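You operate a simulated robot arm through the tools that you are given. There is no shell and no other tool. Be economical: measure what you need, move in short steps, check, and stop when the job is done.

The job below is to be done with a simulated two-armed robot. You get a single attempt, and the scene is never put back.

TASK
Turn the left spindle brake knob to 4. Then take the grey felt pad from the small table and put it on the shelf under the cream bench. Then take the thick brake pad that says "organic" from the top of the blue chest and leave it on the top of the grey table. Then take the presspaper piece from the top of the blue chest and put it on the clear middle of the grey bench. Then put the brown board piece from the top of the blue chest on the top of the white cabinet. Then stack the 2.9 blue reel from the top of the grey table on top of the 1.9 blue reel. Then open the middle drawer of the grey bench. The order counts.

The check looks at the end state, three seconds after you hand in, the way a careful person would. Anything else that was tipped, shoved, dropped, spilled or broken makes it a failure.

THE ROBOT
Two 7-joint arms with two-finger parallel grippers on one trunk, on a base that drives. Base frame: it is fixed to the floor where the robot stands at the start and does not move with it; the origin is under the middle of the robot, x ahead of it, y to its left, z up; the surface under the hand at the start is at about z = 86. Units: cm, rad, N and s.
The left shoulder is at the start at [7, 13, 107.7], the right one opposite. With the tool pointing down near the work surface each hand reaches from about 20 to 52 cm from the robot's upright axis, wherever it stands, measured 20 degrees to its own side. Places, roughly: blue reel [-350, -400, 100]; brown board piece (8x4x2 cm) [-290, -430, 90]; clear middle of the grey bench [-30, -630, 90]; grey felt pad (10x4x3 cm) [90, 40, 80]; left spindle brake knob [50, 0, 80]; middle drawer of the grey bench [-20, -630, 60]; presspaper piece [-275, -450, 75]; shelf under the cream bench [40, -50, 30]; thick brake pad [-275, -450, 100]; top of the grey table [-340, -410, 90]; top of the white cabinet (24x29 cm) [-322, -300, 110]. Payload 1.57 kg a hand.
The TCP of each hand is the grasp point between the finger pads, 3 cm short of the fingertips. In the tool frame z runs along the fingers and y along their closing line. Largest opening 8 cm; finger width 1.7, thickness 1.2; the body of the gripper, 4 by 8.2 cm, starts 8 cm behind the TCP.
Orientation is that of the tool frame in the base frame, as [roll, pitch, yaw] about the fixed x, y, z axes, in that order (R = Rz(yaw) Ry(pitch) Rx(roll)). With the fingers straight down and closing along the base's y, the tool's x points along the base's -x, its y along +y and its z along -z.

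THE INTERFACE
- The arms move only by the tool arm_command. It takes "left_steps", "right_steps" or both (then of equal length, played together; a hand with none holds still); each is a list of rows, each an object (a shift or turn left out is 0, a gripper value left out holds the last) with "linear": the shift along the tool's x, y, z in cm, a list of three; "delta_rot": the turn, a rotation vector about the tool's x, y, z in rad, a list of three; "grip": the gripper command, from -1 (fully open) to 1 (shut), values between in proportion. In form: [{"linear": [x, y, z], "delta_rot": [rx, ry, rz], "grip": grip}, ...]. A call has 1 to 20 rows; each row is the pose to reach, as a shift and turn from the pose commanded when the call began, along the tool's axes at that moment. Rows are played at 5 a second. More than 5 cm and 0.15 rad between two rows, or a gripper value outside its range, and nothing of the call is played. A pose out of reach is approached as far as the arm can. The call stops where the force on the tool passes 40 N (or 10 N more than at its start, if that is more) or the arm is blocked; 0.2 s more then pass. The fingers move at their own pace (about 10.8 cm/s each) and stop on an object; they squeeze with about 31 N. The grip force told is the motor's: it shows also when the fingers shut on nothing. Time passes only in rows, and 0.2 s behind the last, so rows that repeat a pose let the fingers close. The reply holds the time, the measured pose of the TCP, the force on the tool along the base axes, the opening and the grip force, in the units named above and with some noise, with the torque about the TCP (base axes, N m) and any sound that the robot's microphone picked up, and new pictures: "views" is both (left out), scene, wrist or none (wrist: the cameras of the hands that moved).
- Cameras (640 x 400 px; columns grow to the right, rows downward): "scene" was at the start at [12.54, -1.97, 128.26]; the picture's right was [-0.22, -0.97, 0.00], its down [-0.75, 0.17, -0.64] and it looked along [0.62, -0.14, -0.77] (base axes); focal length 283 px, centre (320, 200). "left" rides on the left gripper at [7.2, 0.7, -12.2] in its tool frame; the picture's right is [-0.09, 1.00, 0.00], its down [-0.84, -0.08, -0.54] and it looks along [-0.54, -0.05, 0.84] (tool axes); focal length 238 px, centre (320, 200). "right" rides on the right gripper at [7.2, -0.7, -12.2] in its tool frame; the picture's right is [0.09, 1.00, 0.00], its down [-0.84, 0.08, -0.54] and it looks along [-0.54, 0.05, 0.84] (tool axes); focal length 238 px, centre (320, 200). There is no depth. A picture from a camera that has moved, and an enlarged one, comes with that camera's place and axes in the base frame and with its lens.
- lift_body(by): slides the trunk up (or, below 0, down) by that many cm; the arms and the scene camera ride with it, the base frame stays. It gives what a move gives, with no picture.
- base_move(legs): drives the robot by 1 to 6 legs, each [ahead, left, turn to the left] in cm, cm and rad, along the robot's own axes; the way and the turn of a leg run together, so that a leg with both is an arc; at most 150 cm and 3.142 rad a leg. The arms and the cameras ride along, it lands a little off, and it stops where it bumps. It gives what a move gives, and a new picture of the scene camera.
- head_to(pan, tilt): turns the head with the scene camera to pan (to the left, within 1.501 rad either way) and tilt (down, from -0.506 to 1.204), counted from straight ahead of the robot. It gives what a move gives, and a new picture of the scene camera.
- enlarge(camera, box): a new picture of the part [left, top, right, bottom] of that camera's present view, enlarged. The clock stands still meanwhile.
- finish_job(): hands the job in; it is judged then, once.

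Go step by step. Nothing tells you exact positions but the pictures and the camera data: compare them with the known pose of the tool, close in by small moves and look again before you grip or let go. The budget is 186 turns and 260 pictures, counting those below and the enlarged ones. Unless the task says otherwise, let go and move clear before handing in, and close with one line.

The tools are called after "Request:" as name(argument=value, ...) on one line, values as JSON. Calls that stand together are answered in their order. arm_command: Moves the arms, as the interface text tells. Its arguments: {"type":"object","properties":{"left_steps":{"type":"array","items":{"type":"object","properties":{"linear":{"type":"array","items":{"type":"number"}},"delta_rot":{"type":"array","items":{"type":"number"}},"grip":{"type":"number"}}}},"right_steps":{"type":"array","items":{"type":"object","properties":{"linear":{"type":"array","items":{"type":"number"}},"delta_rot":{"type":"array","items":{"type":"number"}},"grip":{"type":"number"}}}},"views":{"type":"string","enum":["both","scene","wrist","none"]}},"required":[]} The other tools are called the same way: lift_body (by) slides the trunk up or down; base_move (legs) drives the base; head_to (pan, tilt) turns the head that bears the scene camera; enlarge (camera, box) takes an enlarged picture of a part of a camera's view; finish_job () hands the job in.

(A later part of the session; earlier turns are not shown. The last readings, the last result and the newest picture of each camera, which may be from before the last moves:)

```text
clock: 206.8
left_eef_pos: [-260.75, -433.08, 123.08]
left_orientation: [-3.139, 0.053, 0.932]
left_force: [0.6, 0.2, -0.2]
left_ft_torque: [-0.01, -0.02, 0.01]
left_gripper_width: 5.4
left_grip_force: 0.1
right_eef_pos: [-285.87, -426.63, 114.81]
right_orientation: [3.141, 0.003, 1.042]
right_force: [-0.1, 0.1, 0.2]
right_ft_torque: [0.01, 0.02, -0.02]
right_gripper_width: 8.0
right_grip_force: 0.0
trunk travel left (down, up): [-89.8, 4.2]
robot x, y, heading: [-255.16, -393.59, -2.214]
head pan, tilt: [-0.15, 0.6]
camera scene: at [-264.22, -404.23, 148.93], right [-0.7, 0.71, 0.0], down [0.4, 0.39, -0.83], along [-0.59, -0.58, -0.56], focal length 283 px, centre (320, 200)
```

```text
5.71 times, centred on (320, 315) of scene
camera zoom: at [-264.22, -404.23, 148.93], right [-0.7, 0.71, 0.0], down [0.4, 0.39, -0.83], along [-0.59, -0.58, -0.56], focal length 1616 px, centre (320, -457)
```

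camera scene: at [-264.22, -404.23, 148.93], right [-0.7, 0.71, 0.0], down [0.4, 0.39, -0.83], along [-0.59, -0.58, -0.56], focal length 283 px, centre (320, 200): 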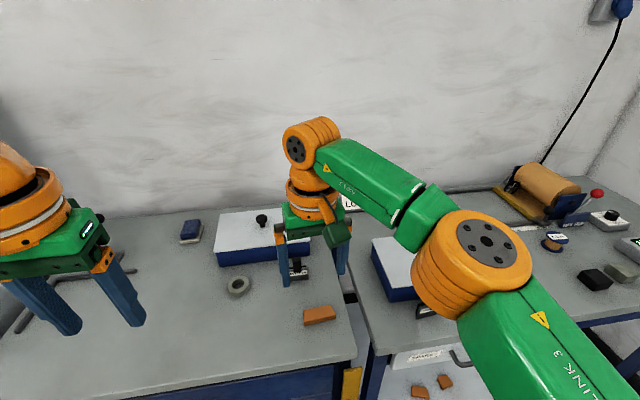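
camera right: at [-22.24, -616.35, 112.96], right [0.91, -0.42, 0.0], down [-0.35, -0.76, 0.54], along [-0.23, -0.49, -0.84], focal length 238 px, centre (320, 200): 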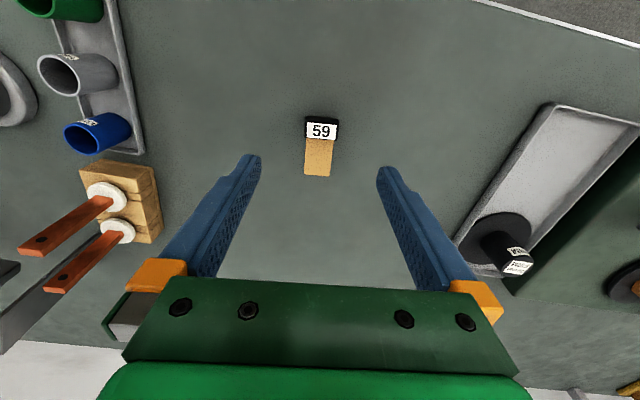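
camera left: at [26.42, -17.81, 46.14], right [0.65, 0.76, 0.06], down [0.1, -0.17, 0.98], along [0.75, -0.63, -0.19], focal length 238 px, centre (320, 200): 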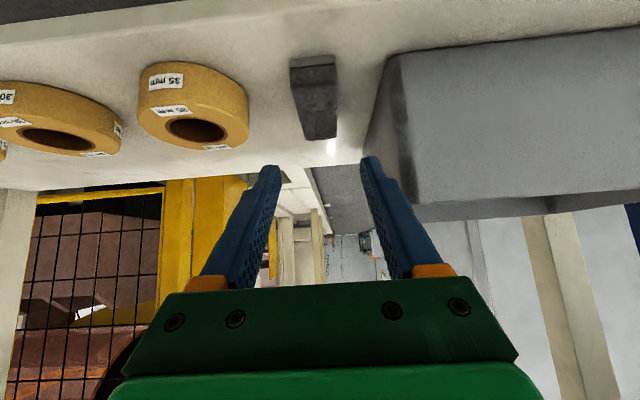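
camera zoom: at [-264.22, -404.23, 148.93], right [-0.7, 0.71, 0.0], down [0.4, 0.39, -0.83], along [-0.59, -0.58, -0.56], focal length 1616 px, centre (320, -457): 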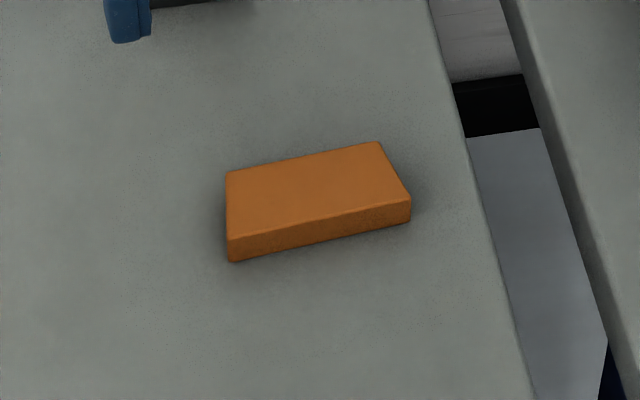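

The board is at [-293.1,-432.7], long side across. I drive 9 ahead, lower, and turn the right hand 90° so the fingers close over its 4 cm width.

Request:
base_move(legs=[[9, -1, 0]])

Request:
lift_body(by=-12)

Request:
arm_command(right_steps=[{"delta_rot": [0, 0, 0.145]}, {"delta_rot": [0, 0, 0.29]}, {"delta_rot": [0, 0, 0.435]}, {"delta_rot": [0, 0, 0.58]}, {"delta_rot": [0, 0, 0.725]}, {"delta_rot": [0, 0, 0.87]}, {"delta_rot": [0, 0, 1.015]}, {"delta_rot": [0, 0, 1.16]}, {"delta_rot": [0, 0, 1.305]}, {"delta_rot": [0, 0, 1.44]}, {"delta_rot": [0, 0, 1.571]}, {"delta_rot": [0, 0, 1.571]}], views="both")

```text
clock: 207.9
left_eef_pos: [-266.4, -439.23, 123.0]
left_orientation: [-3.138, 0.056, 0.929]
left_force: [0.0, 0.5, 0.5]
left_ft_torque: [-0.04, 0.03, 0.03]
left_gripper_width: 5.41
left_grip_force: 0.0
right_eef_pos: [-291.83, -432.78, 115.02]
right_orientation: [-3.139, 0.008, 1.042]
right_force: [-0.4, 0.5, -0.7]
right_ft_torque: [-0.06, 0.03, -0.01]
right_gripper_width: 7.99
right_grip_force: 0.1
trunk travel left (down, up): [-89.8, 4.2]
robot x, y, heading: [-261.67, -400.68, -2.218]
head pan, tilt: [-0.15, 0.6]
camera scene: at [-269.96, -410.37, 148.99], right [-0.7, 0.71, 0.0], down [0.4, 0.39, -0.83], along [-0.59, -0.58, -0.56], focal length 283 px, centre (320, 200)
```

scene: 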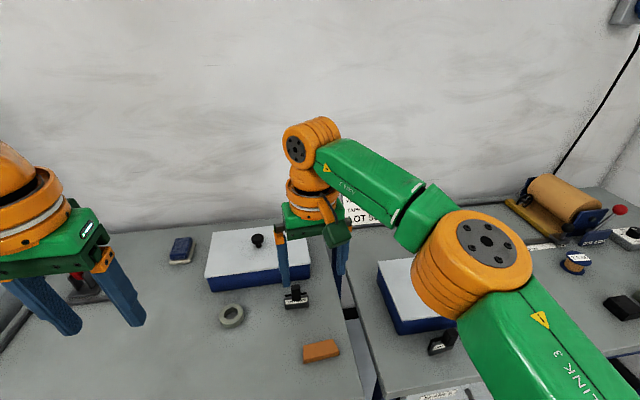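

```text
clock: 209.4
left_eef_pos: [-267.09, -439.89, 110.84]
left_orientation: [-3.141, 0.047, 0.93]
left_force: [-0.6, -0.1, -0.9]
left_ft_torque: [0.03, 0.01, 0.0]
left_gripper_width: 5.39
left_grip_force: 0.0
right_eef_pos: [-292.38, -433.34, 102.75]
right_orientation: [-3.142, 0.002, 1.044]
right_force: [-0.4, 0.5, -0.2]
right_ft_torque: [-0.01, 0.01, 0.01]
right_gripper_width: 8.02
right_grip_force: 0.0
trunk travel left (down, up): [-77.8, 16.2]
robot x, y, heading: [-261.14, -400.69, -2.219]
head pan, tilt: [-0.15, 0.6]
```

```text
clock: 212.0
left_eef_pos: [-267.05, -439.82, 110.84]
left_orientation: [-3.14, 0.05, 0.93]
left_force: [0.0, 0.1, 1.0]
left_ft_torque: [-0.01, -0.01, 0.0]
left_gripper_width: 5.41
left_grip_force: 0.1
right_eef_pos: [-292.26, -433.32, 102.67]
right_orientation: [3.14, 0.0, -0.529]
right_force: [-0.6, -0.1, -0.1]
right_ft_torque: [0.01, -0.02, 0.0]
right_gripper_width: 7.99
right_grip_force: 0.1
trunk travel left (down, up): [-77.8, 16.2]
robot x, y, heading: [-261.57, -400.8, -2.217]
head pan, tilt: [-0.15, 0.6]
camera scene: at [-270.6, -411.04, 136.89], right [-0.7, 0.71, 0.0], down [0.4, 0.4, -0.82], along [-0.59, -0.58, -0.57], focal length 283 px, centre (320, 200)
camera right: at [-285.72, -436.49, 114.93], right [-0.42, -0.91, 0.0], down [-0.76, 0.36, 0.54], along [-0.49, 0.23, -0.84], focal length 238 px, centre (320, 200)
```

scene: 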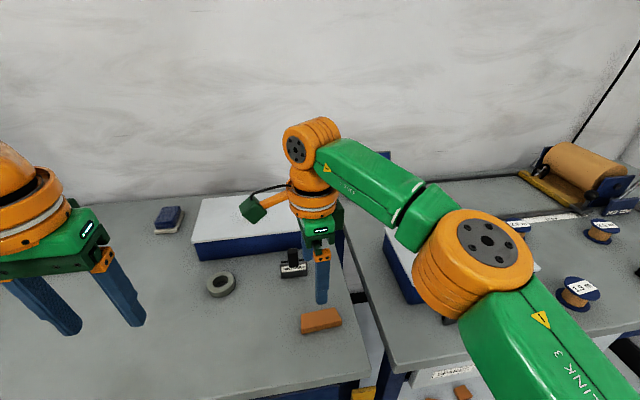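
right: 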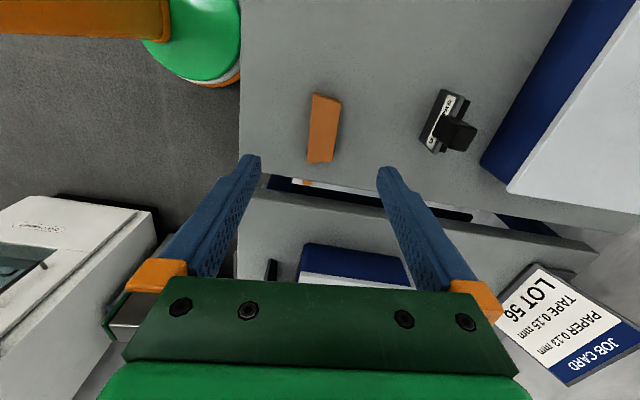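

The turn worked and the board is centred. I descend with a 6 cm opening.

Request:
arm_command(right_steps=[{"linear": [0, 0.3, 3], "grip": -0.5}, {"linear": [0, 0.3, 6]}, {"linear": [0, 0.3, 9]}, {"linear": [0, 0.3, 9]}], views="wrist")

```text
clock: 213.0
left_eef_pos: [-266.99, -439.84, 110.92]
left_orientation: [-3.14, 0.052, 0.932]
left_force: [-0.5, 0.4, 0.4]
left_ft_torque: [0.01, 0.04, 0.01]
left_gripper_width: 5.41
left_grip_force: 0.0
right_eef_pos: [-292.46, -433.54, 93.62]
right_orientation: [3.141, 0.0, -0.528]
right_force: [-0.2, -0.4, -1.3]
right_ft_torque: [-0.04, 0.01, -0.02]
right_gripper_width: 5.99
right_grip_force: 0.1
trunk travel left (down, up): [-77.8, 16.2]
robot x, y, heading: [-261.3, -400.54, -2.216]
head pan, tilt: [-0.15, 0.6]
camera right: at [-285.87, -436.75, 105.8], right [-0.42, -0.91, 0.0], down [-0.76, 0.35, 0.54], along [-0.49, 0.23, -0.84], focal length 238 px, centre (320, 200)
```

right: 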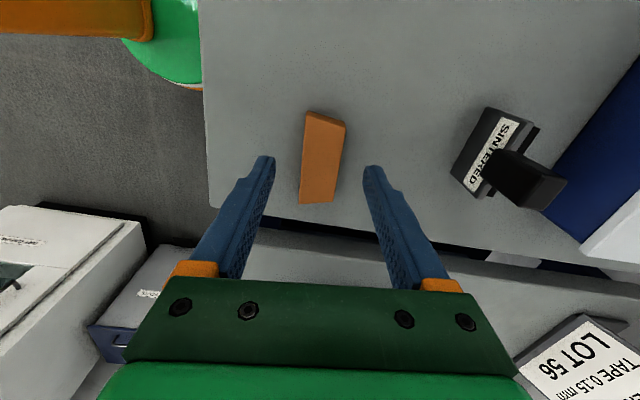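

Centred and parallel. Final descent, close, lift.

Request:
arm_command(right_steps=[{"linear": [0, 0, 2]}, {"linear": [0, 0, 3.3]}, {"linear": [0, 0, 3.7]}, {"linear": [0, 0, 3.7], "grip": 0}, {"linear": [0, 0, 3.7], "grip": 1}, {"linear": [0, 0, 3.7], "grip": 1}, {"linear": [0, 0, 3.7], "grip": 1}, {"linear": [0, 0, 1]}, {"linear": [0, 0, -3]}, {"linear": [0, 0, -8]}, {"linear": [0, 0, -8]}], views="both")

```text
clock: 215.4
left_eef_pos: [-267.06, -439.84, 110.86]
left_orientation: [-3.14, 0.049, 0.929]
left_force: [-0.2, -0.3, 0.5]
left_ft_torque: [0.02, -0.01, 0.02]
left_gripper_width: 5.42
left_grip_force: 0.0
right_eef_pos: [-292.52, -433.75, 101.99]
right_orientation: [-3.141, -0.001, -0.526]
right_force: [-0.1, 0.3, -0.6]
right_ft_torque: [-0.01, -0.06, -0.02]
right_gripper_width: 3.07
right_grip_force: 31.1
trunk travel left (down, up): [-77.8, 16.2]
robot x, y, heading: [-261.41, -400.75, -2.214]
head pan, tilt: [-0.15, 0.6]
camera scene: at [-270.63, -411.06, 136.89], right [-0.7, 0.71, 0.0], down [0.4, 0.4, -0.82], along [-0.59, -0.58, -0.57], focal length 283 px, centre (320, 200)
camera right: at [-285.86, -436.95, 114.22], right [-0.42, -0.91, 0.0], down [-0.76, 0.35, 0.54], along [-0.49, 0.23, -0.84], focal length 238 px, centre (320, 200)
```

scene: 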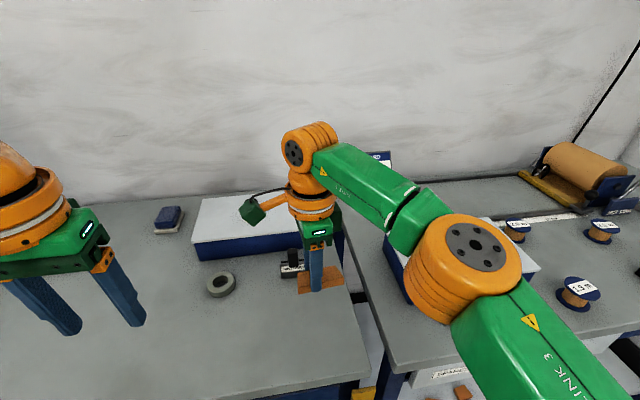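
right: 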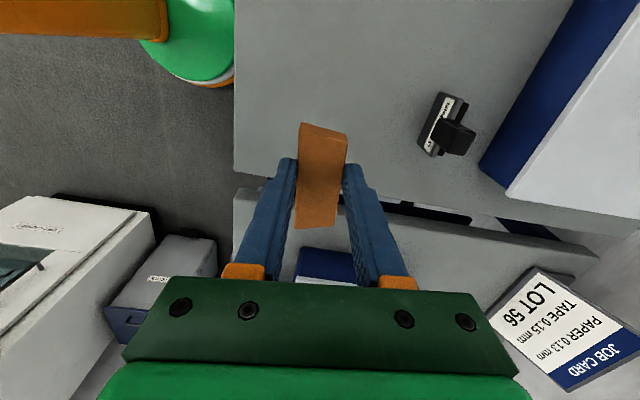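

Board held (3.07 cm). I raise fully, back off, and look right at the white cabinet.

Request:
lift_body(by=16)

Request:
base_move(legs=[[-60, 25, 0]])

Request:
head_to(pan=-1.2, tilt=0.4)

```text
clock: 217.2
left_eef_pos: [-267.04, -439.93, 126.94]
left_orientation: [-3.139, 0.05, 0.931]
left_force: [-1.4, 0.5, 0.1]
left_ft_torque: [-0.04, 0.04, -0.05]
left_gripper_width: 5.4
left_grip_force: 0.0
right_eef_pos: [-292.51, -433.79, 117.99]
right_orientation: [3.139, -0.001, -0.528]
right_force: [-0.6, 1.4, -0.6]
right_ft_torque: [-0.02, 0.0, 0.01]
right_gripper_width: 3.04
right_grip_force: 31.0
trunk travel left (down, up): [-93.8, 0.2]
robot x, y, heading: [-261.53, -400.61, -2.216]
head pan, tilt: [-0.15, 0.6]
```

```text
clock: 220.8
left_eef_pos: [-211.57, -407.28, 126.85]
left_orientation: [-3.14, 0.048, 0.921]
left_force: [-0.2, 0.2, -0.1]
left_ft_torque: [0.0, 0.01, -0.03]
left_gripper_width: 5.39
left_grip_force: 0.0
right_eef_pos: [-236.93, -401.07, 117.92]
right_orientation: [3.141, -0.001, -0.537]
right_force: [-0.6, 0.6, -0.9]
right_ft_torque: [0.0, -0.04, -0.01]
right_gripper_width: 3.07
right_grip_force: 31.2
trunk travel left (down, up): [-93.8, 0.2]
robot x, y, heading: [-205.61, -368.36, -2.228]
head pan, tilt: [-0.15, 0.6]
camera scene: at [-214.89, -378.56, 152.87], right [-0.69, 0.72, 0.0], down [0.41, 0.39, -0.82], along [-0.59, -0.57, -0.57], focal length 283 px, centre (320, 200)
```

scene: 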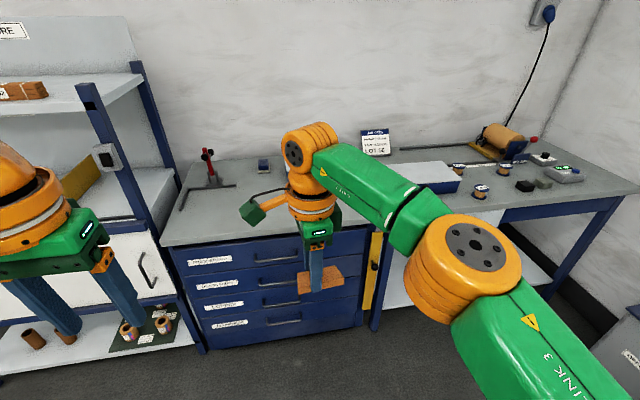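

```text
clock: 222.1
left_eef_pos: [-211.4, -407.36, 126.89]
left_orientation: [-3.141, 0.048, 0.92]
left_force: [0.5, 0.8, 0.0]
left_ft_torque: [0.0, 0.02, 0.01]
left_gripper_width: 5.42
left_grip_force: 0.1
right_eef_pos: [-236.69, -401.0, 118.02]
right_orientation: [3.141, 0.0, -0.537]
right_force: [0.2, -1.0, -0.5]
right_ft_torque: [0.0, -0.02, -0.01]
right_gripper_width: 3.04
right_grip_force: 30.8
trunk travel left (down, up): [-93.8, 0.2]
robot x, y, heading: [-205.41, -367.98, -2.229]
head pan, tilt: [-1.201, 0.4]
camera scene: at [-217.22, -369.74, 154.71], right [0.28, 0.96, 0.0], down [0.37, -0.11, -0.92], along [-0.88, 0.26, -0.39], focal length 283 px, centre (320, 200)
```

scene: 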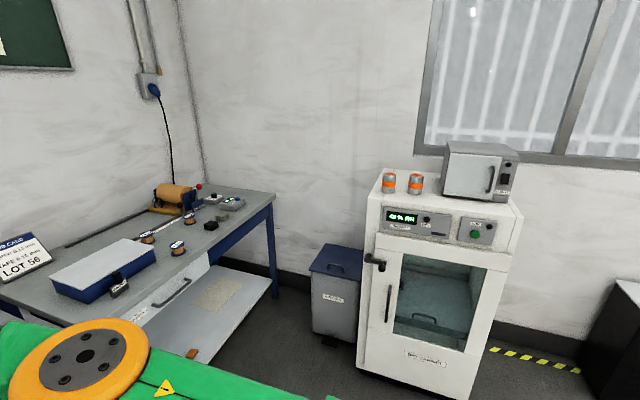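

Request:
enlarge(camera="scene", box=[350, 130, 540, 260])

```text
3.08 times, centred on (445, 195) of scene
camera zoom: at [-217.22, -369.74, 154.71], right [0.28, 0.96, 0.0], down [0.37, -0.11, -0.92], along [-0.88, 0.26, -0.39], focal length 870 px, centre (-65, 215)
```

zoom: 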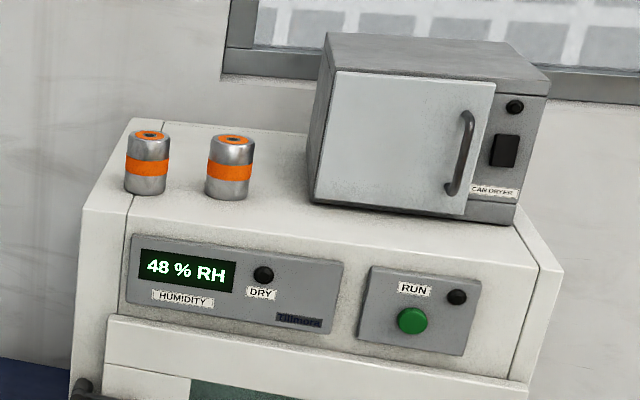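

The cabinet top's free part is behind the two cans, left of the dryer. I turn right to face the cabinet and approach.

Request:
base_move(legs=[[0, 0, -1.558], [55, 18, 0]])

Request:
head_to(pan=0.0, tilt=0.6)

```text
clock: 229.1
left_eef_pos: [-298.32, -345.08, 127.11]
left_orientation: [-3.14, 0.054, -0.633]
left_force: [0.2, 0.7, 0.8]
left_ft_torque: [0.04, 0.01, -0.01]
left_gripper_width: 5.39
left_grip_force: 0.1
right_eef_pos: [-292.45, -319.64, 118.09]
right_orientation: [3.137, -0.003, -2.091]
right_force: [-0.2, 0.1, -0.8]
right_ft_torque: [-0.05, 0.03, -0.01]
right_gripper_width: 3.08
right_grip_force: 31.1
trunk travel left (down, up): [-93.8, 0.2]
robot x, y, heading: [-259.41, -350.74, 2.504]
head pan, tilt: [-1.201, 0.4]
camera scene: at [-260.45, -338.82, 154.73], right [0.96, -0.27, 0.0], down [-0.1, -0.37, -0.92], along [0.24, 0.89, -0.39], focal length 283 px, centre (320, 200)
```

scene: 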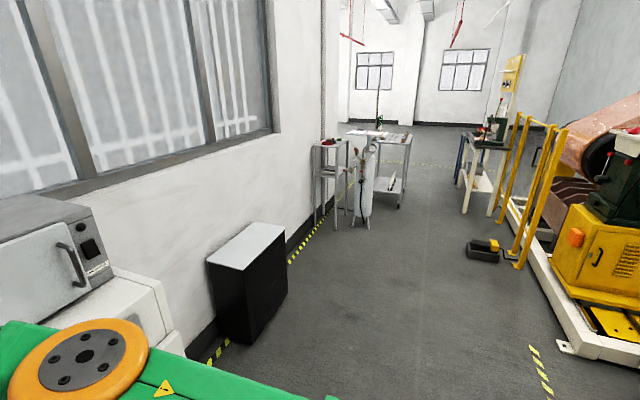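

```text
clock: 230.5
left_eef_pos: [-298.46, -345.03, 126.88]
left_orientation: [-3.14, 0.051, -0.634]
left_force: [-0.2, 0.2, -0.2]
left_ft_torque: [-0.01, -0.05, 0.0]
left_gripper_width: 5.38
left_grip_force: 0.1
right_eef_pos: [-292.61, -319.56, 117.96]
right_orientation: [3.14, 0.0, -2.09]
right_force: [1.0, 0.3, -0.4]
right_ft_torque: [-0.01, -0.02, -0.02]
right_gripper_width: 3.03
right_grip_force: 31.3
trunk travel left (down, up): [-93.8, 0.2]
robot x, y, heading: [-259.34, -350.26, 2.508]
head pan, tilt: [0.0, 0.6]
camera scene: at [-270.23, -342.4, 152.89], right [0.6, 0.8, 0.0], down [0.45, -0.34, -0.83], along [-0.66, 0.49, -0.56], focal length 283 px, centre (320, 200)
```

scene: 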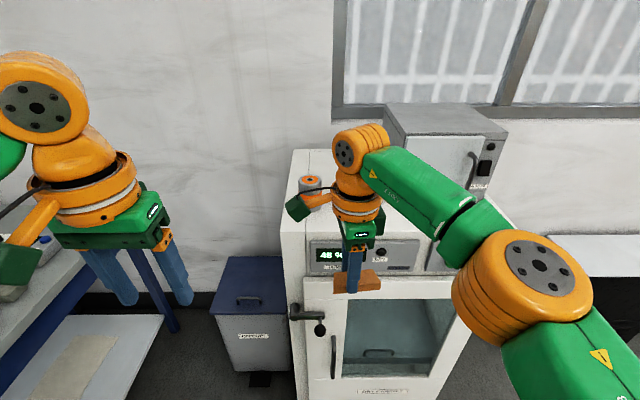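

The cans top out near z 117, so I raise the hand 9 cm before moving over them, and look with the wrist camera.

Request:
arm_command(right_steps=[{"linear": [0, 0, -3]}, {"linear": [0, 0, -6]}, {"linear": [0, 0, -9]}, {"linear": [0, 0, -9]}], views="wrist")

Request:
enlarge(camera="scene", box=[260, 100, 520, 300])

```text
clock: 231.5
left_eef_pos: [-298.35, -345.02, 126.87]
left_orientation: [-3.14, 0.051, -0.632]
left_force: [-0.4, -0.7, 0.1]
left_ft_torque: [0.0, -0.02, 0.01]
left_gripper_width: 5.39
left_grip_force: 0.1
right_eef_pos: [-290.82, -320.1, 126.1]
right_orientation: [3.139, 0.0, -2.092]
right_force: [0.0, 0.1, -0.4]
right_ft_torque: [-0.01, -0.04, 0.02]
right_gripper_width: 3.06
right_grip_force: 31.0
right hand out of reach, approached as far as the arm can: row 2, 3, 4
trunk travel left (down, up): [-93.8, 0.2]
robot x, y, heading: [-259.18, -350.69, 2.503]
head pan, tilt: [0.0, 0.6]
camera right: at [-293.8, -326.8, 138.31], right [-0.91, 0.42, 0.0], down [0.35, 0.76, 0.54], along [0.22, 0.49, -0.84], focal length 238 px, centre (320, 200)
```

right: 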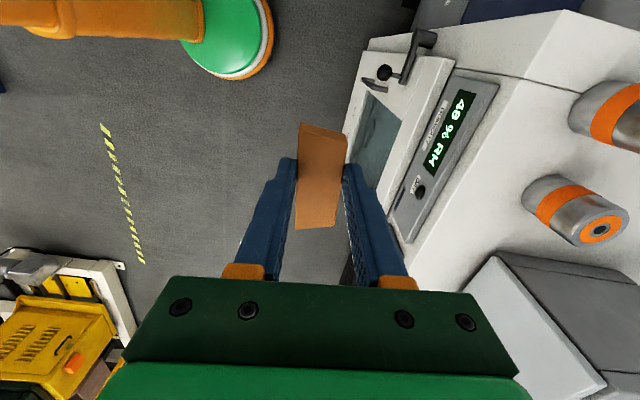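

```text
2.00 times, centred on (390, 200) of scene
camera zoom: at [-270.25, -342.38, 152.89], right [0.6, 0.8, 0.0], down [0.45, -0.34, -0.82], along [-0.66, 0.49, -0.57], focal length 566 px, centre (180, 200)
```

zoom: 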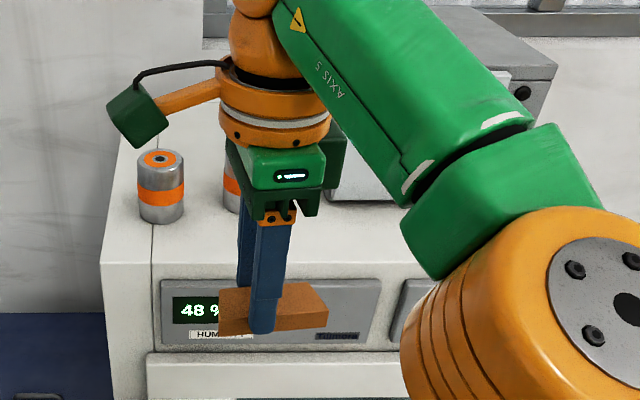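

The arm can't reach over the cans that high. I go round the left side of the cabinet top instead, with the board at z≈115 behind the cans. First I lower the hand to z 118 and shift left, then ahead.

Request:
arm_command(right_steps=[{"linear": [0.1, 1, 2.7]}, {"linear": [0.2, 2, 5.4]}, {"linear": [0.3, 3.3, 8.1]}, {"linear": [0.3, 3.3, 8.1]}], views="none")

Request:
base_move(legs=[[0, 23, 0], [25, 0, 0]])

Request:
enlarge(camera="right", box=[0, 0, 640, 400])

```text
clock: 232.5
left_eef_pos: [-298.32, -344.96, 126.96]
left_orientation: [-3.141, 0.051, -0.635]
left_force: [0.1, 0.2, 0.9]
left_ft_torque: [-0.01, 0.02, -0.01]
left_gripper_width: 5.41
left_grip_force: 0.0
right_eef_pos: [-293.27, -318.68, 117.72]
right_orientation: [3.14, 0.0, -2.091]
right_force: [0.4, -0.9, -0.1]
right_ft_torque: [0.03, 0.02, 0.04]
right_gripper_width: 3.05
right_grip_force: 30.8
right hand out of reach, approached as far as the arm can: row 3, 4
trunk travel left (down, up): [-93.8, 0.2]
robot x, y, heading: [-258.94, -350.23, 2.504]
head pan, tilt: [0.0, 0.6]
```

```text
clock: 235.7
left_eef_pos: [-331.7, -349.07, 126.99]
left_orientation: [-3.139, 0.056, -0.635]
left_force: [-0.9, -0.4, 0.2]
left_ft_torque: [0.01, 0.0, 0.0]
left_gripper_width: 5.42
left_grip_force: 0.0
right_eef_pos: [-326.52, -322.78, 117.98]
right_orientation: [3.136, -0.001, -2.091]
right_force: [0.7, -0.1, 0.7]
right_ft_torque: [0.03, 0.05, 0.02]
right_gripper_width: 3.06
right_grip_force: 31.1
trunk travel left (down, up): [-93.8, 0.2]
robot x, y, heading: [-292.83, -354.67, 2.505]
head pan, tilt: [0.0, 0.6]
camera scene: at [-303.42, -346.46, 152.94], right [0.6, 0.8, 0.0], down [0.45, -0.33, -0.83], along [-0.66, 0.49, -0.56], focal length 283 px, centre (320, 200)
```

scene: 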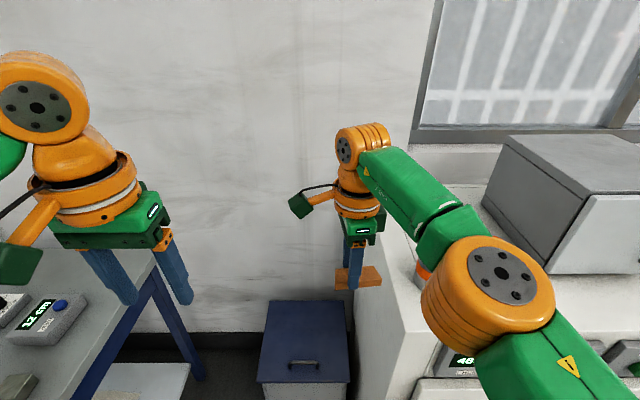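

```text
1.00 times, centred on (320, 200) of right (not enlarged: the box is as wide or as high as the picture)
camera zoom: at [-329.41, -329.45, 130.18], right [-0.91, 0.41, 0.0], down [0.35, 0.76, 0.54], along [0.22, 0.5, -0.84], focal length 238 px, centre (320, 200)
```

zoom: 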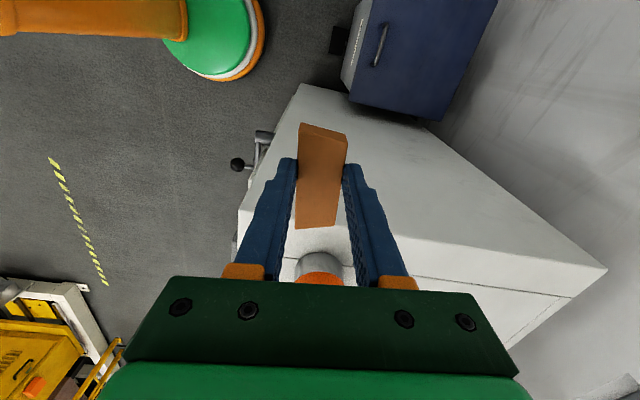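

I'm on the left side, clear of can 1. I go 11.5 ahead, then slide right 22 to bring the board over the top behind the cans.

Request:
base_move(legs=[[11.5, 0, 0], [0, -12, 0]])

Request:
enlarge(camera="right", box=[0, 0, 640, 400])

```text
clock: 237.7
left_eef_pos: [-334.62, -333.28, 126.67]
left_orientation: [-3.133, 0.05, -0.628]
left_force: [-0.9, -0.8, 0.0]
left_ft_torque: [0.03, -0.05, -0.03]
left_gripper_width: 5.41
left_grip_force: 0.0
right_eef_pos: [-329.47, -306.9, 117.85]
right_orientation: [3.141, 0.005, -2.085]
right_force: [0.8, 0.5, -0.3]
right_ft_torque: [0.03, -0.03, -0.01]
right_gripper_width: 3.05
right_grip_force: 31.6
trunk travel left (down, up): [-93.8, 0.2]
robot x, y, heading: [-295.37, -338.3, 2.503]
head pan, tilt: [0.0, 0.6]
camera scene: at [-306.57, -330.56, 152.89], right [0.59, 0.81, 0.01], down [0.46, -0.33, -0.82], along [-0.66, 0.49, -0.57], focal length 283 px, centre (320, 200)
```

scene: 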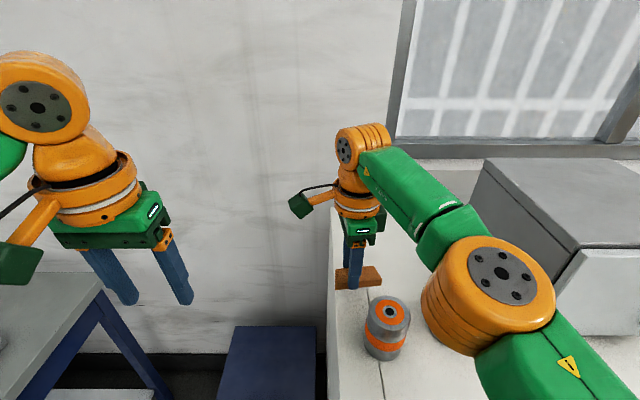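

```text
1.00 times, centred on (320, 200) of right (not enlarged: the box is as wide or as high as the picture)
camera zoom: at [-332.48, -313.62, 129.99], right [-0.91, 0.41, 0.0], down [0.34, 0.76, 0.55], along [0.22, 0.5, -0.84], focal length 238 px, centre (320, 200)
```

zoom: 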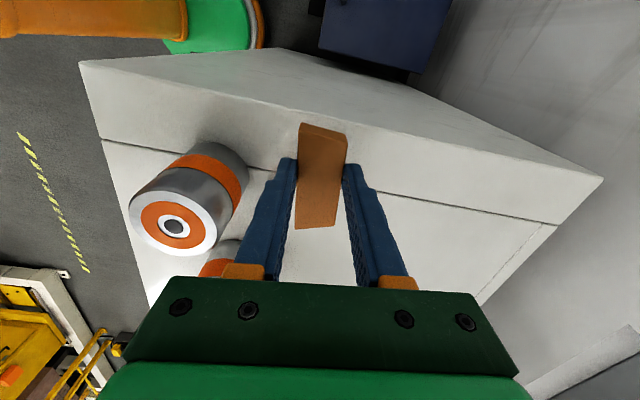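

Clearances are about 1 cm to the cans. I nudge ahead 0.8 and slide right 10.5 so the finger ends between the two cans.

Request:
base_move(legs=[[0.9, 0, 0], [0, -10.3, 0]])

Request:
enlarge(camera="right", box=[0, 0, 640, 400])

```text
clock: 239.2
left_eef_pos: [-329.45, -324.64, 126.85]
left_orientation: [-3.134, 0.05, -0.625]
left_force: [0.2, 0.2, -0.5]
left_ft_torque: [0.01, -0.02, 0.0]
left_gripper_width: 5.39
left_grip_force: 0.0
right_eef_pos: [-324.22, -298.32, 117.94]
right_orientation: [3.141, 0.007, -2.085]
right_force: [-0.6, -0.1, -0.3]
right_ft_torque: [0.06, -0.01, -0.02]
right_gripper_width: 3.03
right_grip_force: 30.6
trunk travel left (down, up): [-93.8, 0.2]
robot x, y, heading: [-289.6, -329.04, 2.513]
head pan, tilt: [0.0, 0.6]
camera scene: at [-301.33, -322.04, 152.89], right [0.59, 0.81, 0.01], down [0.46, -0.33, -0.83], along [-0.66, 0.49, -0.56], focal length 283 px, centre (320, 200)
```

scene: 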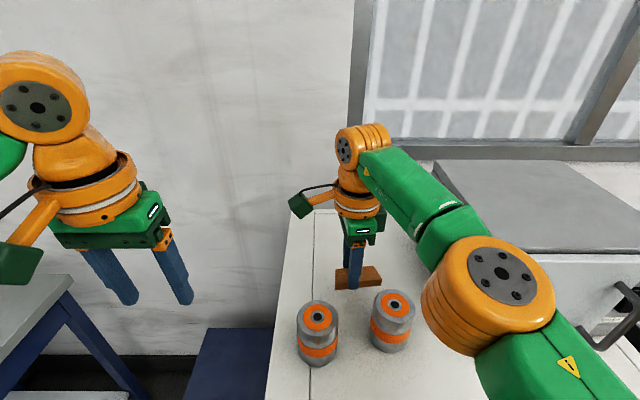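

```text
1.00 times, centred on (320, 200) of right (not enlarged: the box is as wide or as high as the picture)
camera zoom: at [-327.23, -305.08, 130.01], right [-0.91, 0.41, 0.0], down [0.34, 0.76, 0.55], along [0.22, 0.5, -0.84], focal length 238 px, centre (320, 200)
```

zoom: 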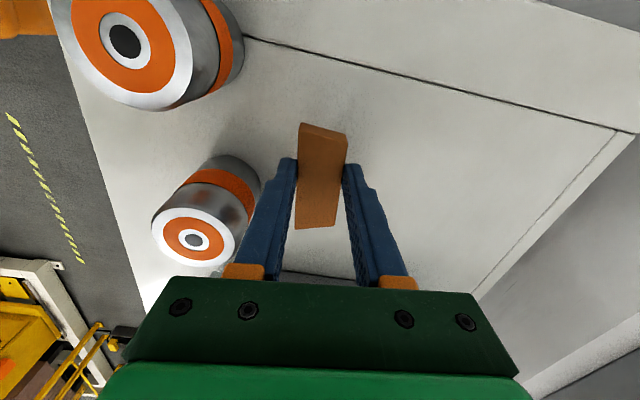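

Both cans untouched and the board hovers behind them. I lower in small steps until contact.

Request:
arm_command(right_steps=[{"linear": [0, 0, 1.5]}, {"linear": [0, 0, 2.5]}, {"linear": [0, 0, 3.2]}, {"linear": [0, 0, 3.6]}, {"linear": [0, 0, 4.0]}, {"linear": [0, 0, 4.4]}, {"linear": [0, 0, 4.7]}, {"linear": [0, 0, 5.0]}, {"linear": [0, 0, 5.3]}, {"linear": [0, 0, 5.6]}, {"linear": [0, 0, 5.9]}], views="wrist")

```text
clock: 241.1
left_eef_pos: [-328.81, -324.18, 126.95]
left_orientation: [-3.139, 0.054, -0.629]
left_force: [-0.4, -0.1, 0.7]
left_ft_torque: [-0.02, 0.04, 0.01]
left_gripper_width: 5.41
left_grip_force: 0.1
right_eef_pos: [-323.73, -297.82, 113.04]
right_orientation: [3.136, 0.0, -2.085]
right_force: [-0.1, -0.3, 11.5]
right_ft_torque: [-0.12, -0.19, 0.0]
right_gripper_width: 3.04
right_grip_force: 31.7
trunk travel left (down, up): [-93.8, 0.2]
robot x, y, heading: [-289.63, -328.75, 2.509]
head pan, tilt: [0.0, 0.6]
stopped in row 9 (right hand): the force on the tool passed its limit at 44 N (the readings are from after the stop); the commanded pose is now the measured one
camera right: at [-326.57, -304.58, 125.21], right [-0.91, 0.41, 0.01], down [0.35, 0.77, 0.54], along [0.22, 0.5, -0.84], focal length 238 px, centre (320, 200)
```

right: 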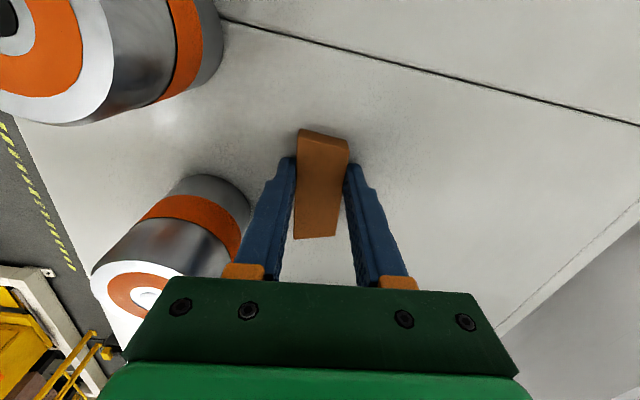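

Request:
arm_command(right_steps=[{"linear": [0, 0, -0.2]}, {"linear": [0, 0, -0.2], "grip": 0.1}, {"linear": [0, 0, -0.2], "grip": -0.1}, {"linear": [0, 0, -0.2], "grip": -0.1}, {"linear": [0, 0, -2]}, {"linear": [0, 0, -4]}, {"linear": [0, 0, -5.5]}, {"linear": [0, 0, -5.5]}], views="wrist")

```text
clock: 242.9
left_eef_pos: [-329.02, -324.01, 126.93]
left_orientation: [-3.14, 0.051, -0.628]
left_force: [0.6, -0.6, 0.1]
left_ft_torque: [-0.01, -0.01, 0.02]
left_gripper_width: 5.42
left_grip_force: 0.0
right_eef_pos: [-323.86, -297.78, 118.44]
right_orientation: [3.138, 0.001, -2.084]
right_force: [0.9, -1.3, -0.4]
right_ft_torque: [-0.01, -0.03, 0.02]
right_gripper_width: 4.41
right_grip_force: 0.1
trunk travel left (down, up): [-93.8, 0.2]
robot x, y, heading: [-290.02, -329.24, 2.507]
head pan, tilt: [0.0, 0.6]
camera right: at [-326.74, -304.5, 130.64], right [-0.91, 0.41, 0.0], down [0.35, 0.77, 0.54], along [0.22, 0.5, -0.84], focal length 238 px, centre (320, 200)
```

right: 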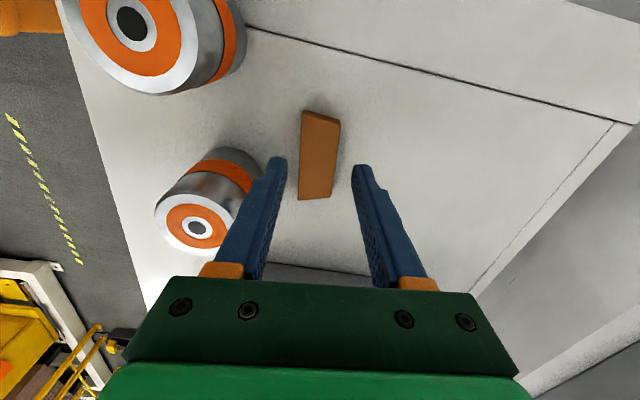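

The board lies flat behind the cans. I close the fingers partly, leave by the same way (left, then back), and turn to the grey table.

Request:
arm_command(right_steps=[{"grip": 0.5}, {"grip": 0.5}], views="none")

Request:
base_move(legs=[[0.5, 22, 0], [-40, 0, 0], [-10, -25, 0]])

```text
clock: 243.5
left_eef_pos: [-328.83, -323.97, 127.03]
left_orientation: [-3.14, 0.05, -0.628]
left_force: [0.7, -0.8, 0.0]
left_ft_torque: [-0.01, 0.04, -0.01]
left_gripper_width: 5.39
left_grip_force: 0.1
right_eef_pos: [-323.9, -297.79, 118.44]
right_orientation: [3.137, 0.001, -2.084]
right_force: [-0.4, 0.3, 0.8]
right_ft_torque: [-0.02, 0.0, -0.01]
right_gripper_width: 1.99
right_grip_force: 0.1
trunk travel left (down, up): [-93.8, 0.2]
robot x, y, heading: [-289.85, -329.27, 2.512]
head pan, tilt: [0.0, 0.6]
```

```text
clock: 248.8
left_eef_pos: [-287.52, -350.28, 126.87]
left_orientation: [-3.136, 0.049, -0.619]
left_force: [0.2, 1.1, 0.2]
left_ft_torque: [0.01, 0.02, 0.02]
left_gripper_width: 5.39
left_grip_force: 0.1
right_eef_pos: [-282.73, -324.16, 118.42]
right_orientation: [3.141, 0.001, -2.077]
right_force: [-0.3, -0.8, 0.4]
right_ft_torque: [0.01, -0.01, 0.0]
right_gripper_width: 1.99
right_grip_force: 0.1
trunk travel left (down, up): [-93.8, 0.2]
robot x, y, heading: [-248.25, -355.3, 2.514]
head pan, tilt: [0.0, 0.6]
camera scene: at [-259.54, -347.4, 152.87], right [0.59, 0.81, 0.0], down [0.46, -0.33, -0.82], along [-0.67, 0.48, -0.57], focal length 283 px, centre (320, 200)
```

scene: 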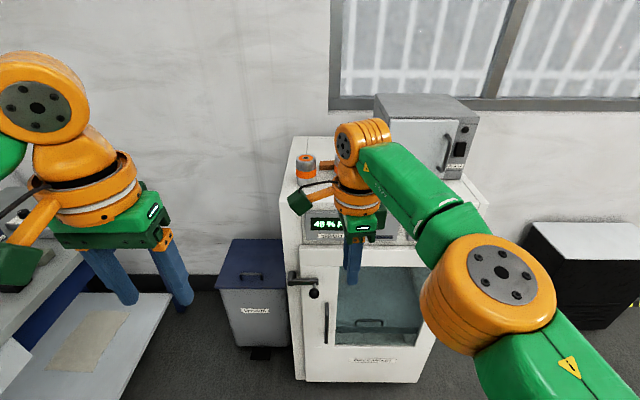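

Now I face the grey table again and look down at the reels.

Request:
base_move(legs=[[0, 0, 1.553], [15, -20, 0]])

Request:
head_to(pan=-0.4, tilt=0.75)

Request:
enlarge(camera="right", box=[0, 0, 640, 400])

```text
clock: 254.4
left_eef_pos: [-278.14, -394.59, 127.01]
left_orientation: [-3.136, 0.051, 0.936]
left_force: [1.0, -0.2, 0.4]
left_ft_torque: [-0.02, 0.03, 0.0]
left_gripper_width: 5.37
left_grip_force: 0.1
right_eef_pos: [-304.42, -389.07, 118.64]
right_orientation: [3.136, 0.002, -0.52]
right_force: [0.4, 0.7, 0.2]
right_ft_torque: [-0.02, 0.03, 0.02]
right_gripper_width: 2.02
right_grip_force: 0.1
trunk travel left (down, up): [-93.8, 0.2]
robot x, y, heading: [-273.22, -354.95, -2.212]
head pan, tilt: [0.0, 0.6]
camera scene: at [-280.83, -366.56, 152.92], right [-0.8, 0.6, 0.0], down [0.33, 0.45, -0.83], along [-0.49, -0.66, -0.56], focal length 283 px, centre (320, 200)
```

scene: 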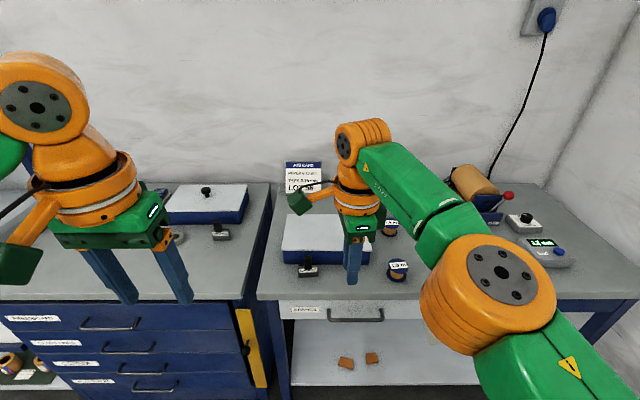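

```text
clock: 255.3
left_eef_pos: [-278.49, -394.54, 126.98]
left_orientation: [-3.14, 0.052, 0.936]
left_force: [-0.4, 0.3, -0.1]
left_ft_torque: [-0.01, 0.0, -0.03]
left_gripper_width: 5.41
left_grip_force: 0.0
right_eef_pos: [-304.54, -389.13, 118.41]
right_orientation: [3.137, -0.002, -0.521]
right_force: [-0.3, 0.4, 0.0]
right_ft_torque: [0.03, 0.0, -0.02]
right_gripper_width: 1.98
right_grip_force: 0.0
trunk travel left (down, up): [-93.8, 0.2]
robot x, y, heading: [-272.96, -355.27, -2.218]
head pan, tilt: [-0.4, 0.75]
camera scene: at [-283.26, -363.67, 151.6], right [-0.51, 0.86, 0.0], down [0.59, 0.35, -0.73], along [-0.63, -0.37, -0.68], focal length 283 px, centre (320, 200)
```

scene: 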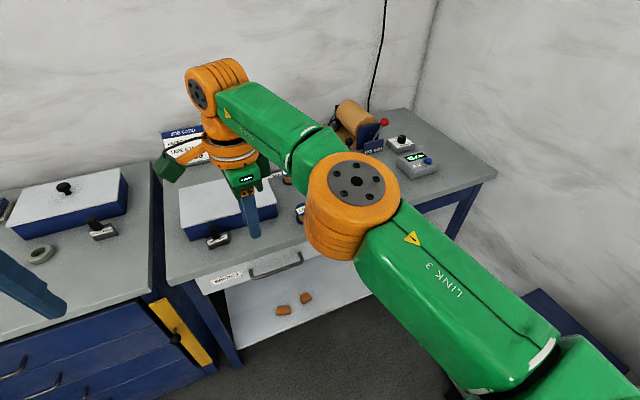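

```text
1.00 times, centred on (320, 200) of right (not enlarged: the box is as wide or as high as the picture)
camera zoom: at [-298.1, -392.2, 130.62], right [-0.42, -0.91, 0.0], down [-0.76, 0.35, 0.54], along [-0.49, 0.22, -0.84], focal length 238 px, centre (320, 200)
```

zoom: 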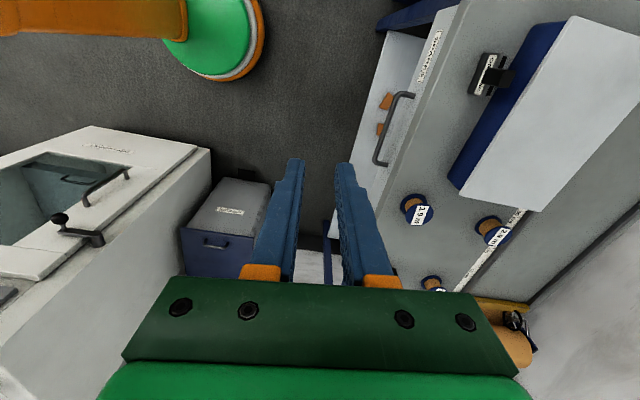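

Request:
enlarge(camera="right", box=[385, 180, 545, 300])

```text
3.33 times, centred on (465, 240) of right
camera zoom: at [-298.1, -392.2, 130.62], right [-0.42, -0.91, 0.0], down [-0.76, 0.35, 0.54], along [-0.49, 0.22, -0.84], focal length 794 px, centre (-163, 67)
```

zoom: 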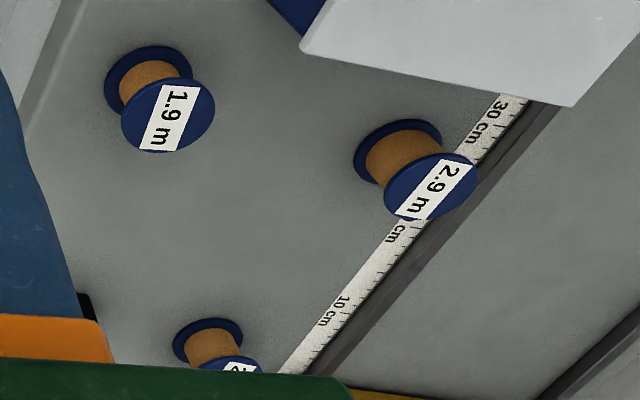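

The 2.9 reel is at [-347.1,-413.6] (top z≈91) and the 1.9 reel at [-333,-398.7]. The far one is too deep for a straight-down reach, so I'll tilt the right hand forward about 35°, closing sideways.

Request:
arm_command(right_steps=[{"delta_rot": [0, 0, -0.145]}, {"delta_rot": [0, 0, -0.29]}, {"delta_rot": [0, 0, -0.435]}, {"delta_rot": [0, 0, -0.58]}, {"delta_rot": [0, 0, -0.725]}, {"delta_rot": [0, 0, -0.87]}, {"delta_rot": [0, 0, -1.015]}, {"delta_rot": [0, 0, -1.16]}, {"delta_rot": [0, 0, -1.305]}, {"delta_rot": [0, 0, -1.44]}, {"delta_rot": [0, 0, -1.451], "grip": -1}, {"delta_rot": [0, 0, -1.451]}], views="none")

Request:
arm_command(right_steps=[{"delta_rot": [0, -0.15, 0]}, {"delta_rot": [0, -0.3, 0]}, {"delta_rot": [0, -0.45, 0]}, {"delta_rot": [0, -0.6, 0]}, {"delta_rot": [0, -0.6, 0]}], views="none")

Request:
base_move(legs=[[33, 0, 0], [0, -14, 0]])

Request:
enlarge(camera="right", box=[0, 0, 640, 400])

```text
clock: 257.9
left_eef_pos: [-278.54, -394.41, 126.91]
left_orientation: [-3.139, 0.052, 0.936]
left_force: [-0.7, 0.0, -0.5]
left_ft_torque: [0.0, -0.01, 0.0]
left_gripper_width: 5.38
left_grip_force: 0.2
right_eef_pos: [-304.62, -389.28, 118.39]
right_orientation: [3.139, 0.003, 0.931]
right_force: [0.3, -0.6, -0.2]
right_ft_torque: [0.04, -0.01, 0.03]
right_gripper_width: 8.02
right_grip_force: 0.0
trunk travel left (down, up): [-93.8, 0.2]
robot x, y, heading: [-273.4, -355.36, -2.212]
head pan, tilt: [-0.4, 0.75]
```

```text
clock: 259.1
left_eef_pos: [-278.43, -394.42, 126.88]
left_orientation: [-3.14, 0.051, 0.936]
left_force: [0.6, -0.5, 0.1]
left_ft_torque: [0.02, 0.0, -0.01]
left_gripper_width: 5.41
left_grip_force: 0.1
right_eef_pos: [-304.73, -389.14, 118.39]
right_orientation: [3.139, 0.605, 0.927]
right_force: [-0.4, 0.0, 0.0]
right_ft_torque: [0.0, 0.0, 0.04]
right_gripper_width: 7.99
right_grip_force: 0.0
trunk travel left (down, up): [-93.8, 0.2]
robot x, y, heading: [-272.95, -354.99, -2.208]
head pan, tilt: [-0.4, 0.75]
```

```text
clock: 262.2
left_eef_pos: [-309.78, -413.42, 126.96]
left_orientation: [-3.134, 0.048, 0.937]
left_force: [0.5, 0.0, -0.2]
left_ft_torque: [0.01, 0.01, -0.01]
left_gripper_width: 5.4
left_grip_force: 0.0
right_eef_pos: [-335.91, -408.27, 118.5]
right_orientation: [-3.137, 0.603, 0.935]
right_force: [-0.2, 0.5, -0.2]
right_ft_torque: [0.03, 0.01, -0.05]
right_gripper_width: 7.98
right_grip_force: 0.1
trunk travel left (down, up): [-93.8, 0.2]
robot x, y, heading: [-304.27, -373.79, -2.205]
head pan, tilt: [-0.4, 0.75]
camera scene: at [-314.35, -382.72, 151.61], right [-0.51, 0.86, 0.0], down [0.59, 0.35, -0.73], along [-0.63, -0.37, -0.68], focal length 283 px, centre (320, 200)
```

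scene: 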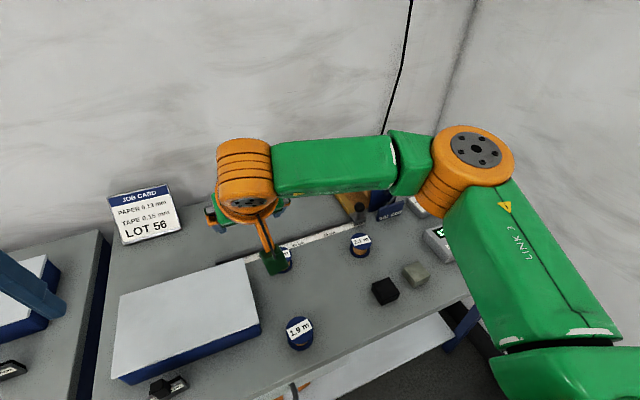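

```text
1.00 times, centred on (320, 200) of right (not enlarged: the box is as wide or as high as the picture)
camera zoom: at [-328.7, -397.57, 124.36], right [0.84, -0.53, -0.05], down [-0.16, -0.35, 0.92], along [-0.51, -0.77, -0.39], focal length 238 px, centre (320, 200)
```

zoom: 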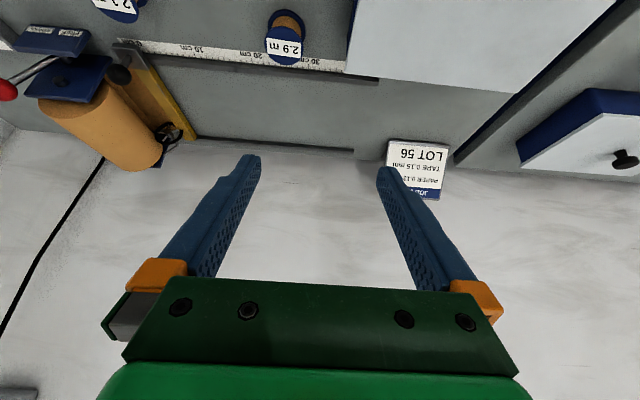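

My estimates agree (reel 10.8 ahead, 5.9 right of the hand). I slide right 5.9, lower the trunk 17, and extend the arm.

Request:
base_move(legs=[[0, -5.9, 0]])

Request:
lift_body(by=-17)

Request:
arm_command(right_steps=[{"linear": [-2, 0, 1.4]}, {"linear": [-4, 0, 2.8]}, {"linear": [-6, 0, 4.2]}, {"linear": [-6, 0, 4.2]}], views="wrist")

```text
clock: 263.2
left_eef_pos: [-314.06, -410.14, 126.71]
left_orientation: [-3.132, 0.051, 0.938]
left_force: [0.4, -0.2, -0.5]
left_ft_torque: [0.06, 0.08, -0.01]
left_gripper_width: 5.4
left_grip_force: 0.0
right_eef_pos: [-340.25, -404.82, 118.54]
right_orientation: [-3.133, 0.603, 0.938]
right_force: [-0.3, 0.0, -0.4]
right_ft_torque: [0.01, 0.06, -0.03]
right_gripper_width: 8.02
right_grip_force: 0.0
trunk travel left (down, up): [-93.8, 0.2]
robot x, y, heading: [-309.57, -370.09, -2.209]
head pan, tilt: [-0.4, 0.75]
camera scene: at [-318.62, -379.45, 151.63], right [-0.51, 0.86, 0.01], down [0.58, 0.35, -0.73], along [-0.63, -0.37, -0.68], focal length 283 px, centre (320, 200)
```

scene: 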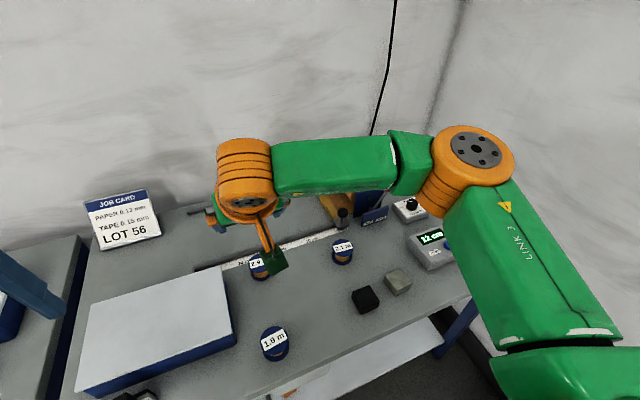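

```text
clock: 265.1
left_eef_pos: [-314.77, -409.63, 109.91]
left_orientation: [-3.14, 0.05, 0.937]
left_force: [0.1, 0.4, -0.1]
left_ft_torque: [0.0, 0.0, 0.02]
left_gripper_width: 5.4
left_grip_force: 0.1
right_eef_pos: [-340.83, -404.21, 101.37]
right_orientation: [3.139, 0.605, 0.93]
right_force: [-0.8, -0.1, 0.1]
right_ft_torque: [0.0, -0.01, 0.06]
right_gripper_width: 8.01
right_grip_force: 0.2
trunk travel left (down, up): [-76.8, 17.2]
robot x, y, heading: [-309.32, -370.33, -2.211]
head pan, tilt: [-0.4, 0.75]
```

```text
clock: 266.1
left_eef_pos: [-314.81, -409.53, 109.96]
left_orientation: [-3.138, 0.05, 0.936]
left_force: [-0.2, -0.3, 0.2]
left_ft_torque: [-0.01, 0.0, 0.01]
left_gripper_width: 5.4
left_grip_force: 0.0
right_eef_pos: [-345.27, -410.11, 101.25]
right_orientation: [3.14, 0.604, 0.932]
right_force: [1.0, 0.0, -0.5]
right_ft_torque: [0.0, 0.0, 0.0]
right_gripper_width: 8.0
right_grip_force: 0.1
trunk travel left (down, up): [-76.8, 17.2]
robot x, y, heading: [-309.22, -370.41, -2.208]
head pan, tilt: [-0.4, 0.75]
camera right: at [-338.09, -399.46, 107.28], right [0.84, -0.53, -0.05], down [-0.17, -0.35, 0.92], along [-0.51, -0.77, -0.39], focal length 238 px, centre (320, 200)
```

right: 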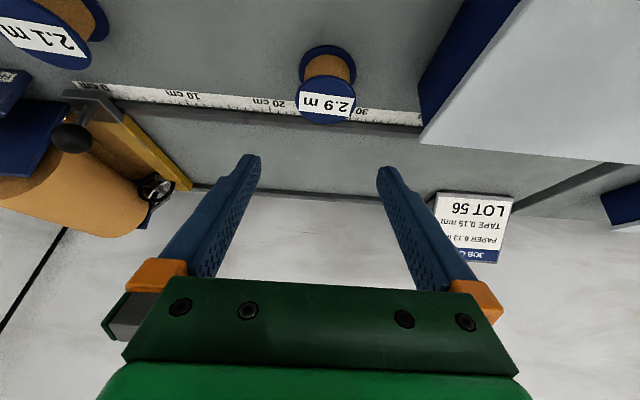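

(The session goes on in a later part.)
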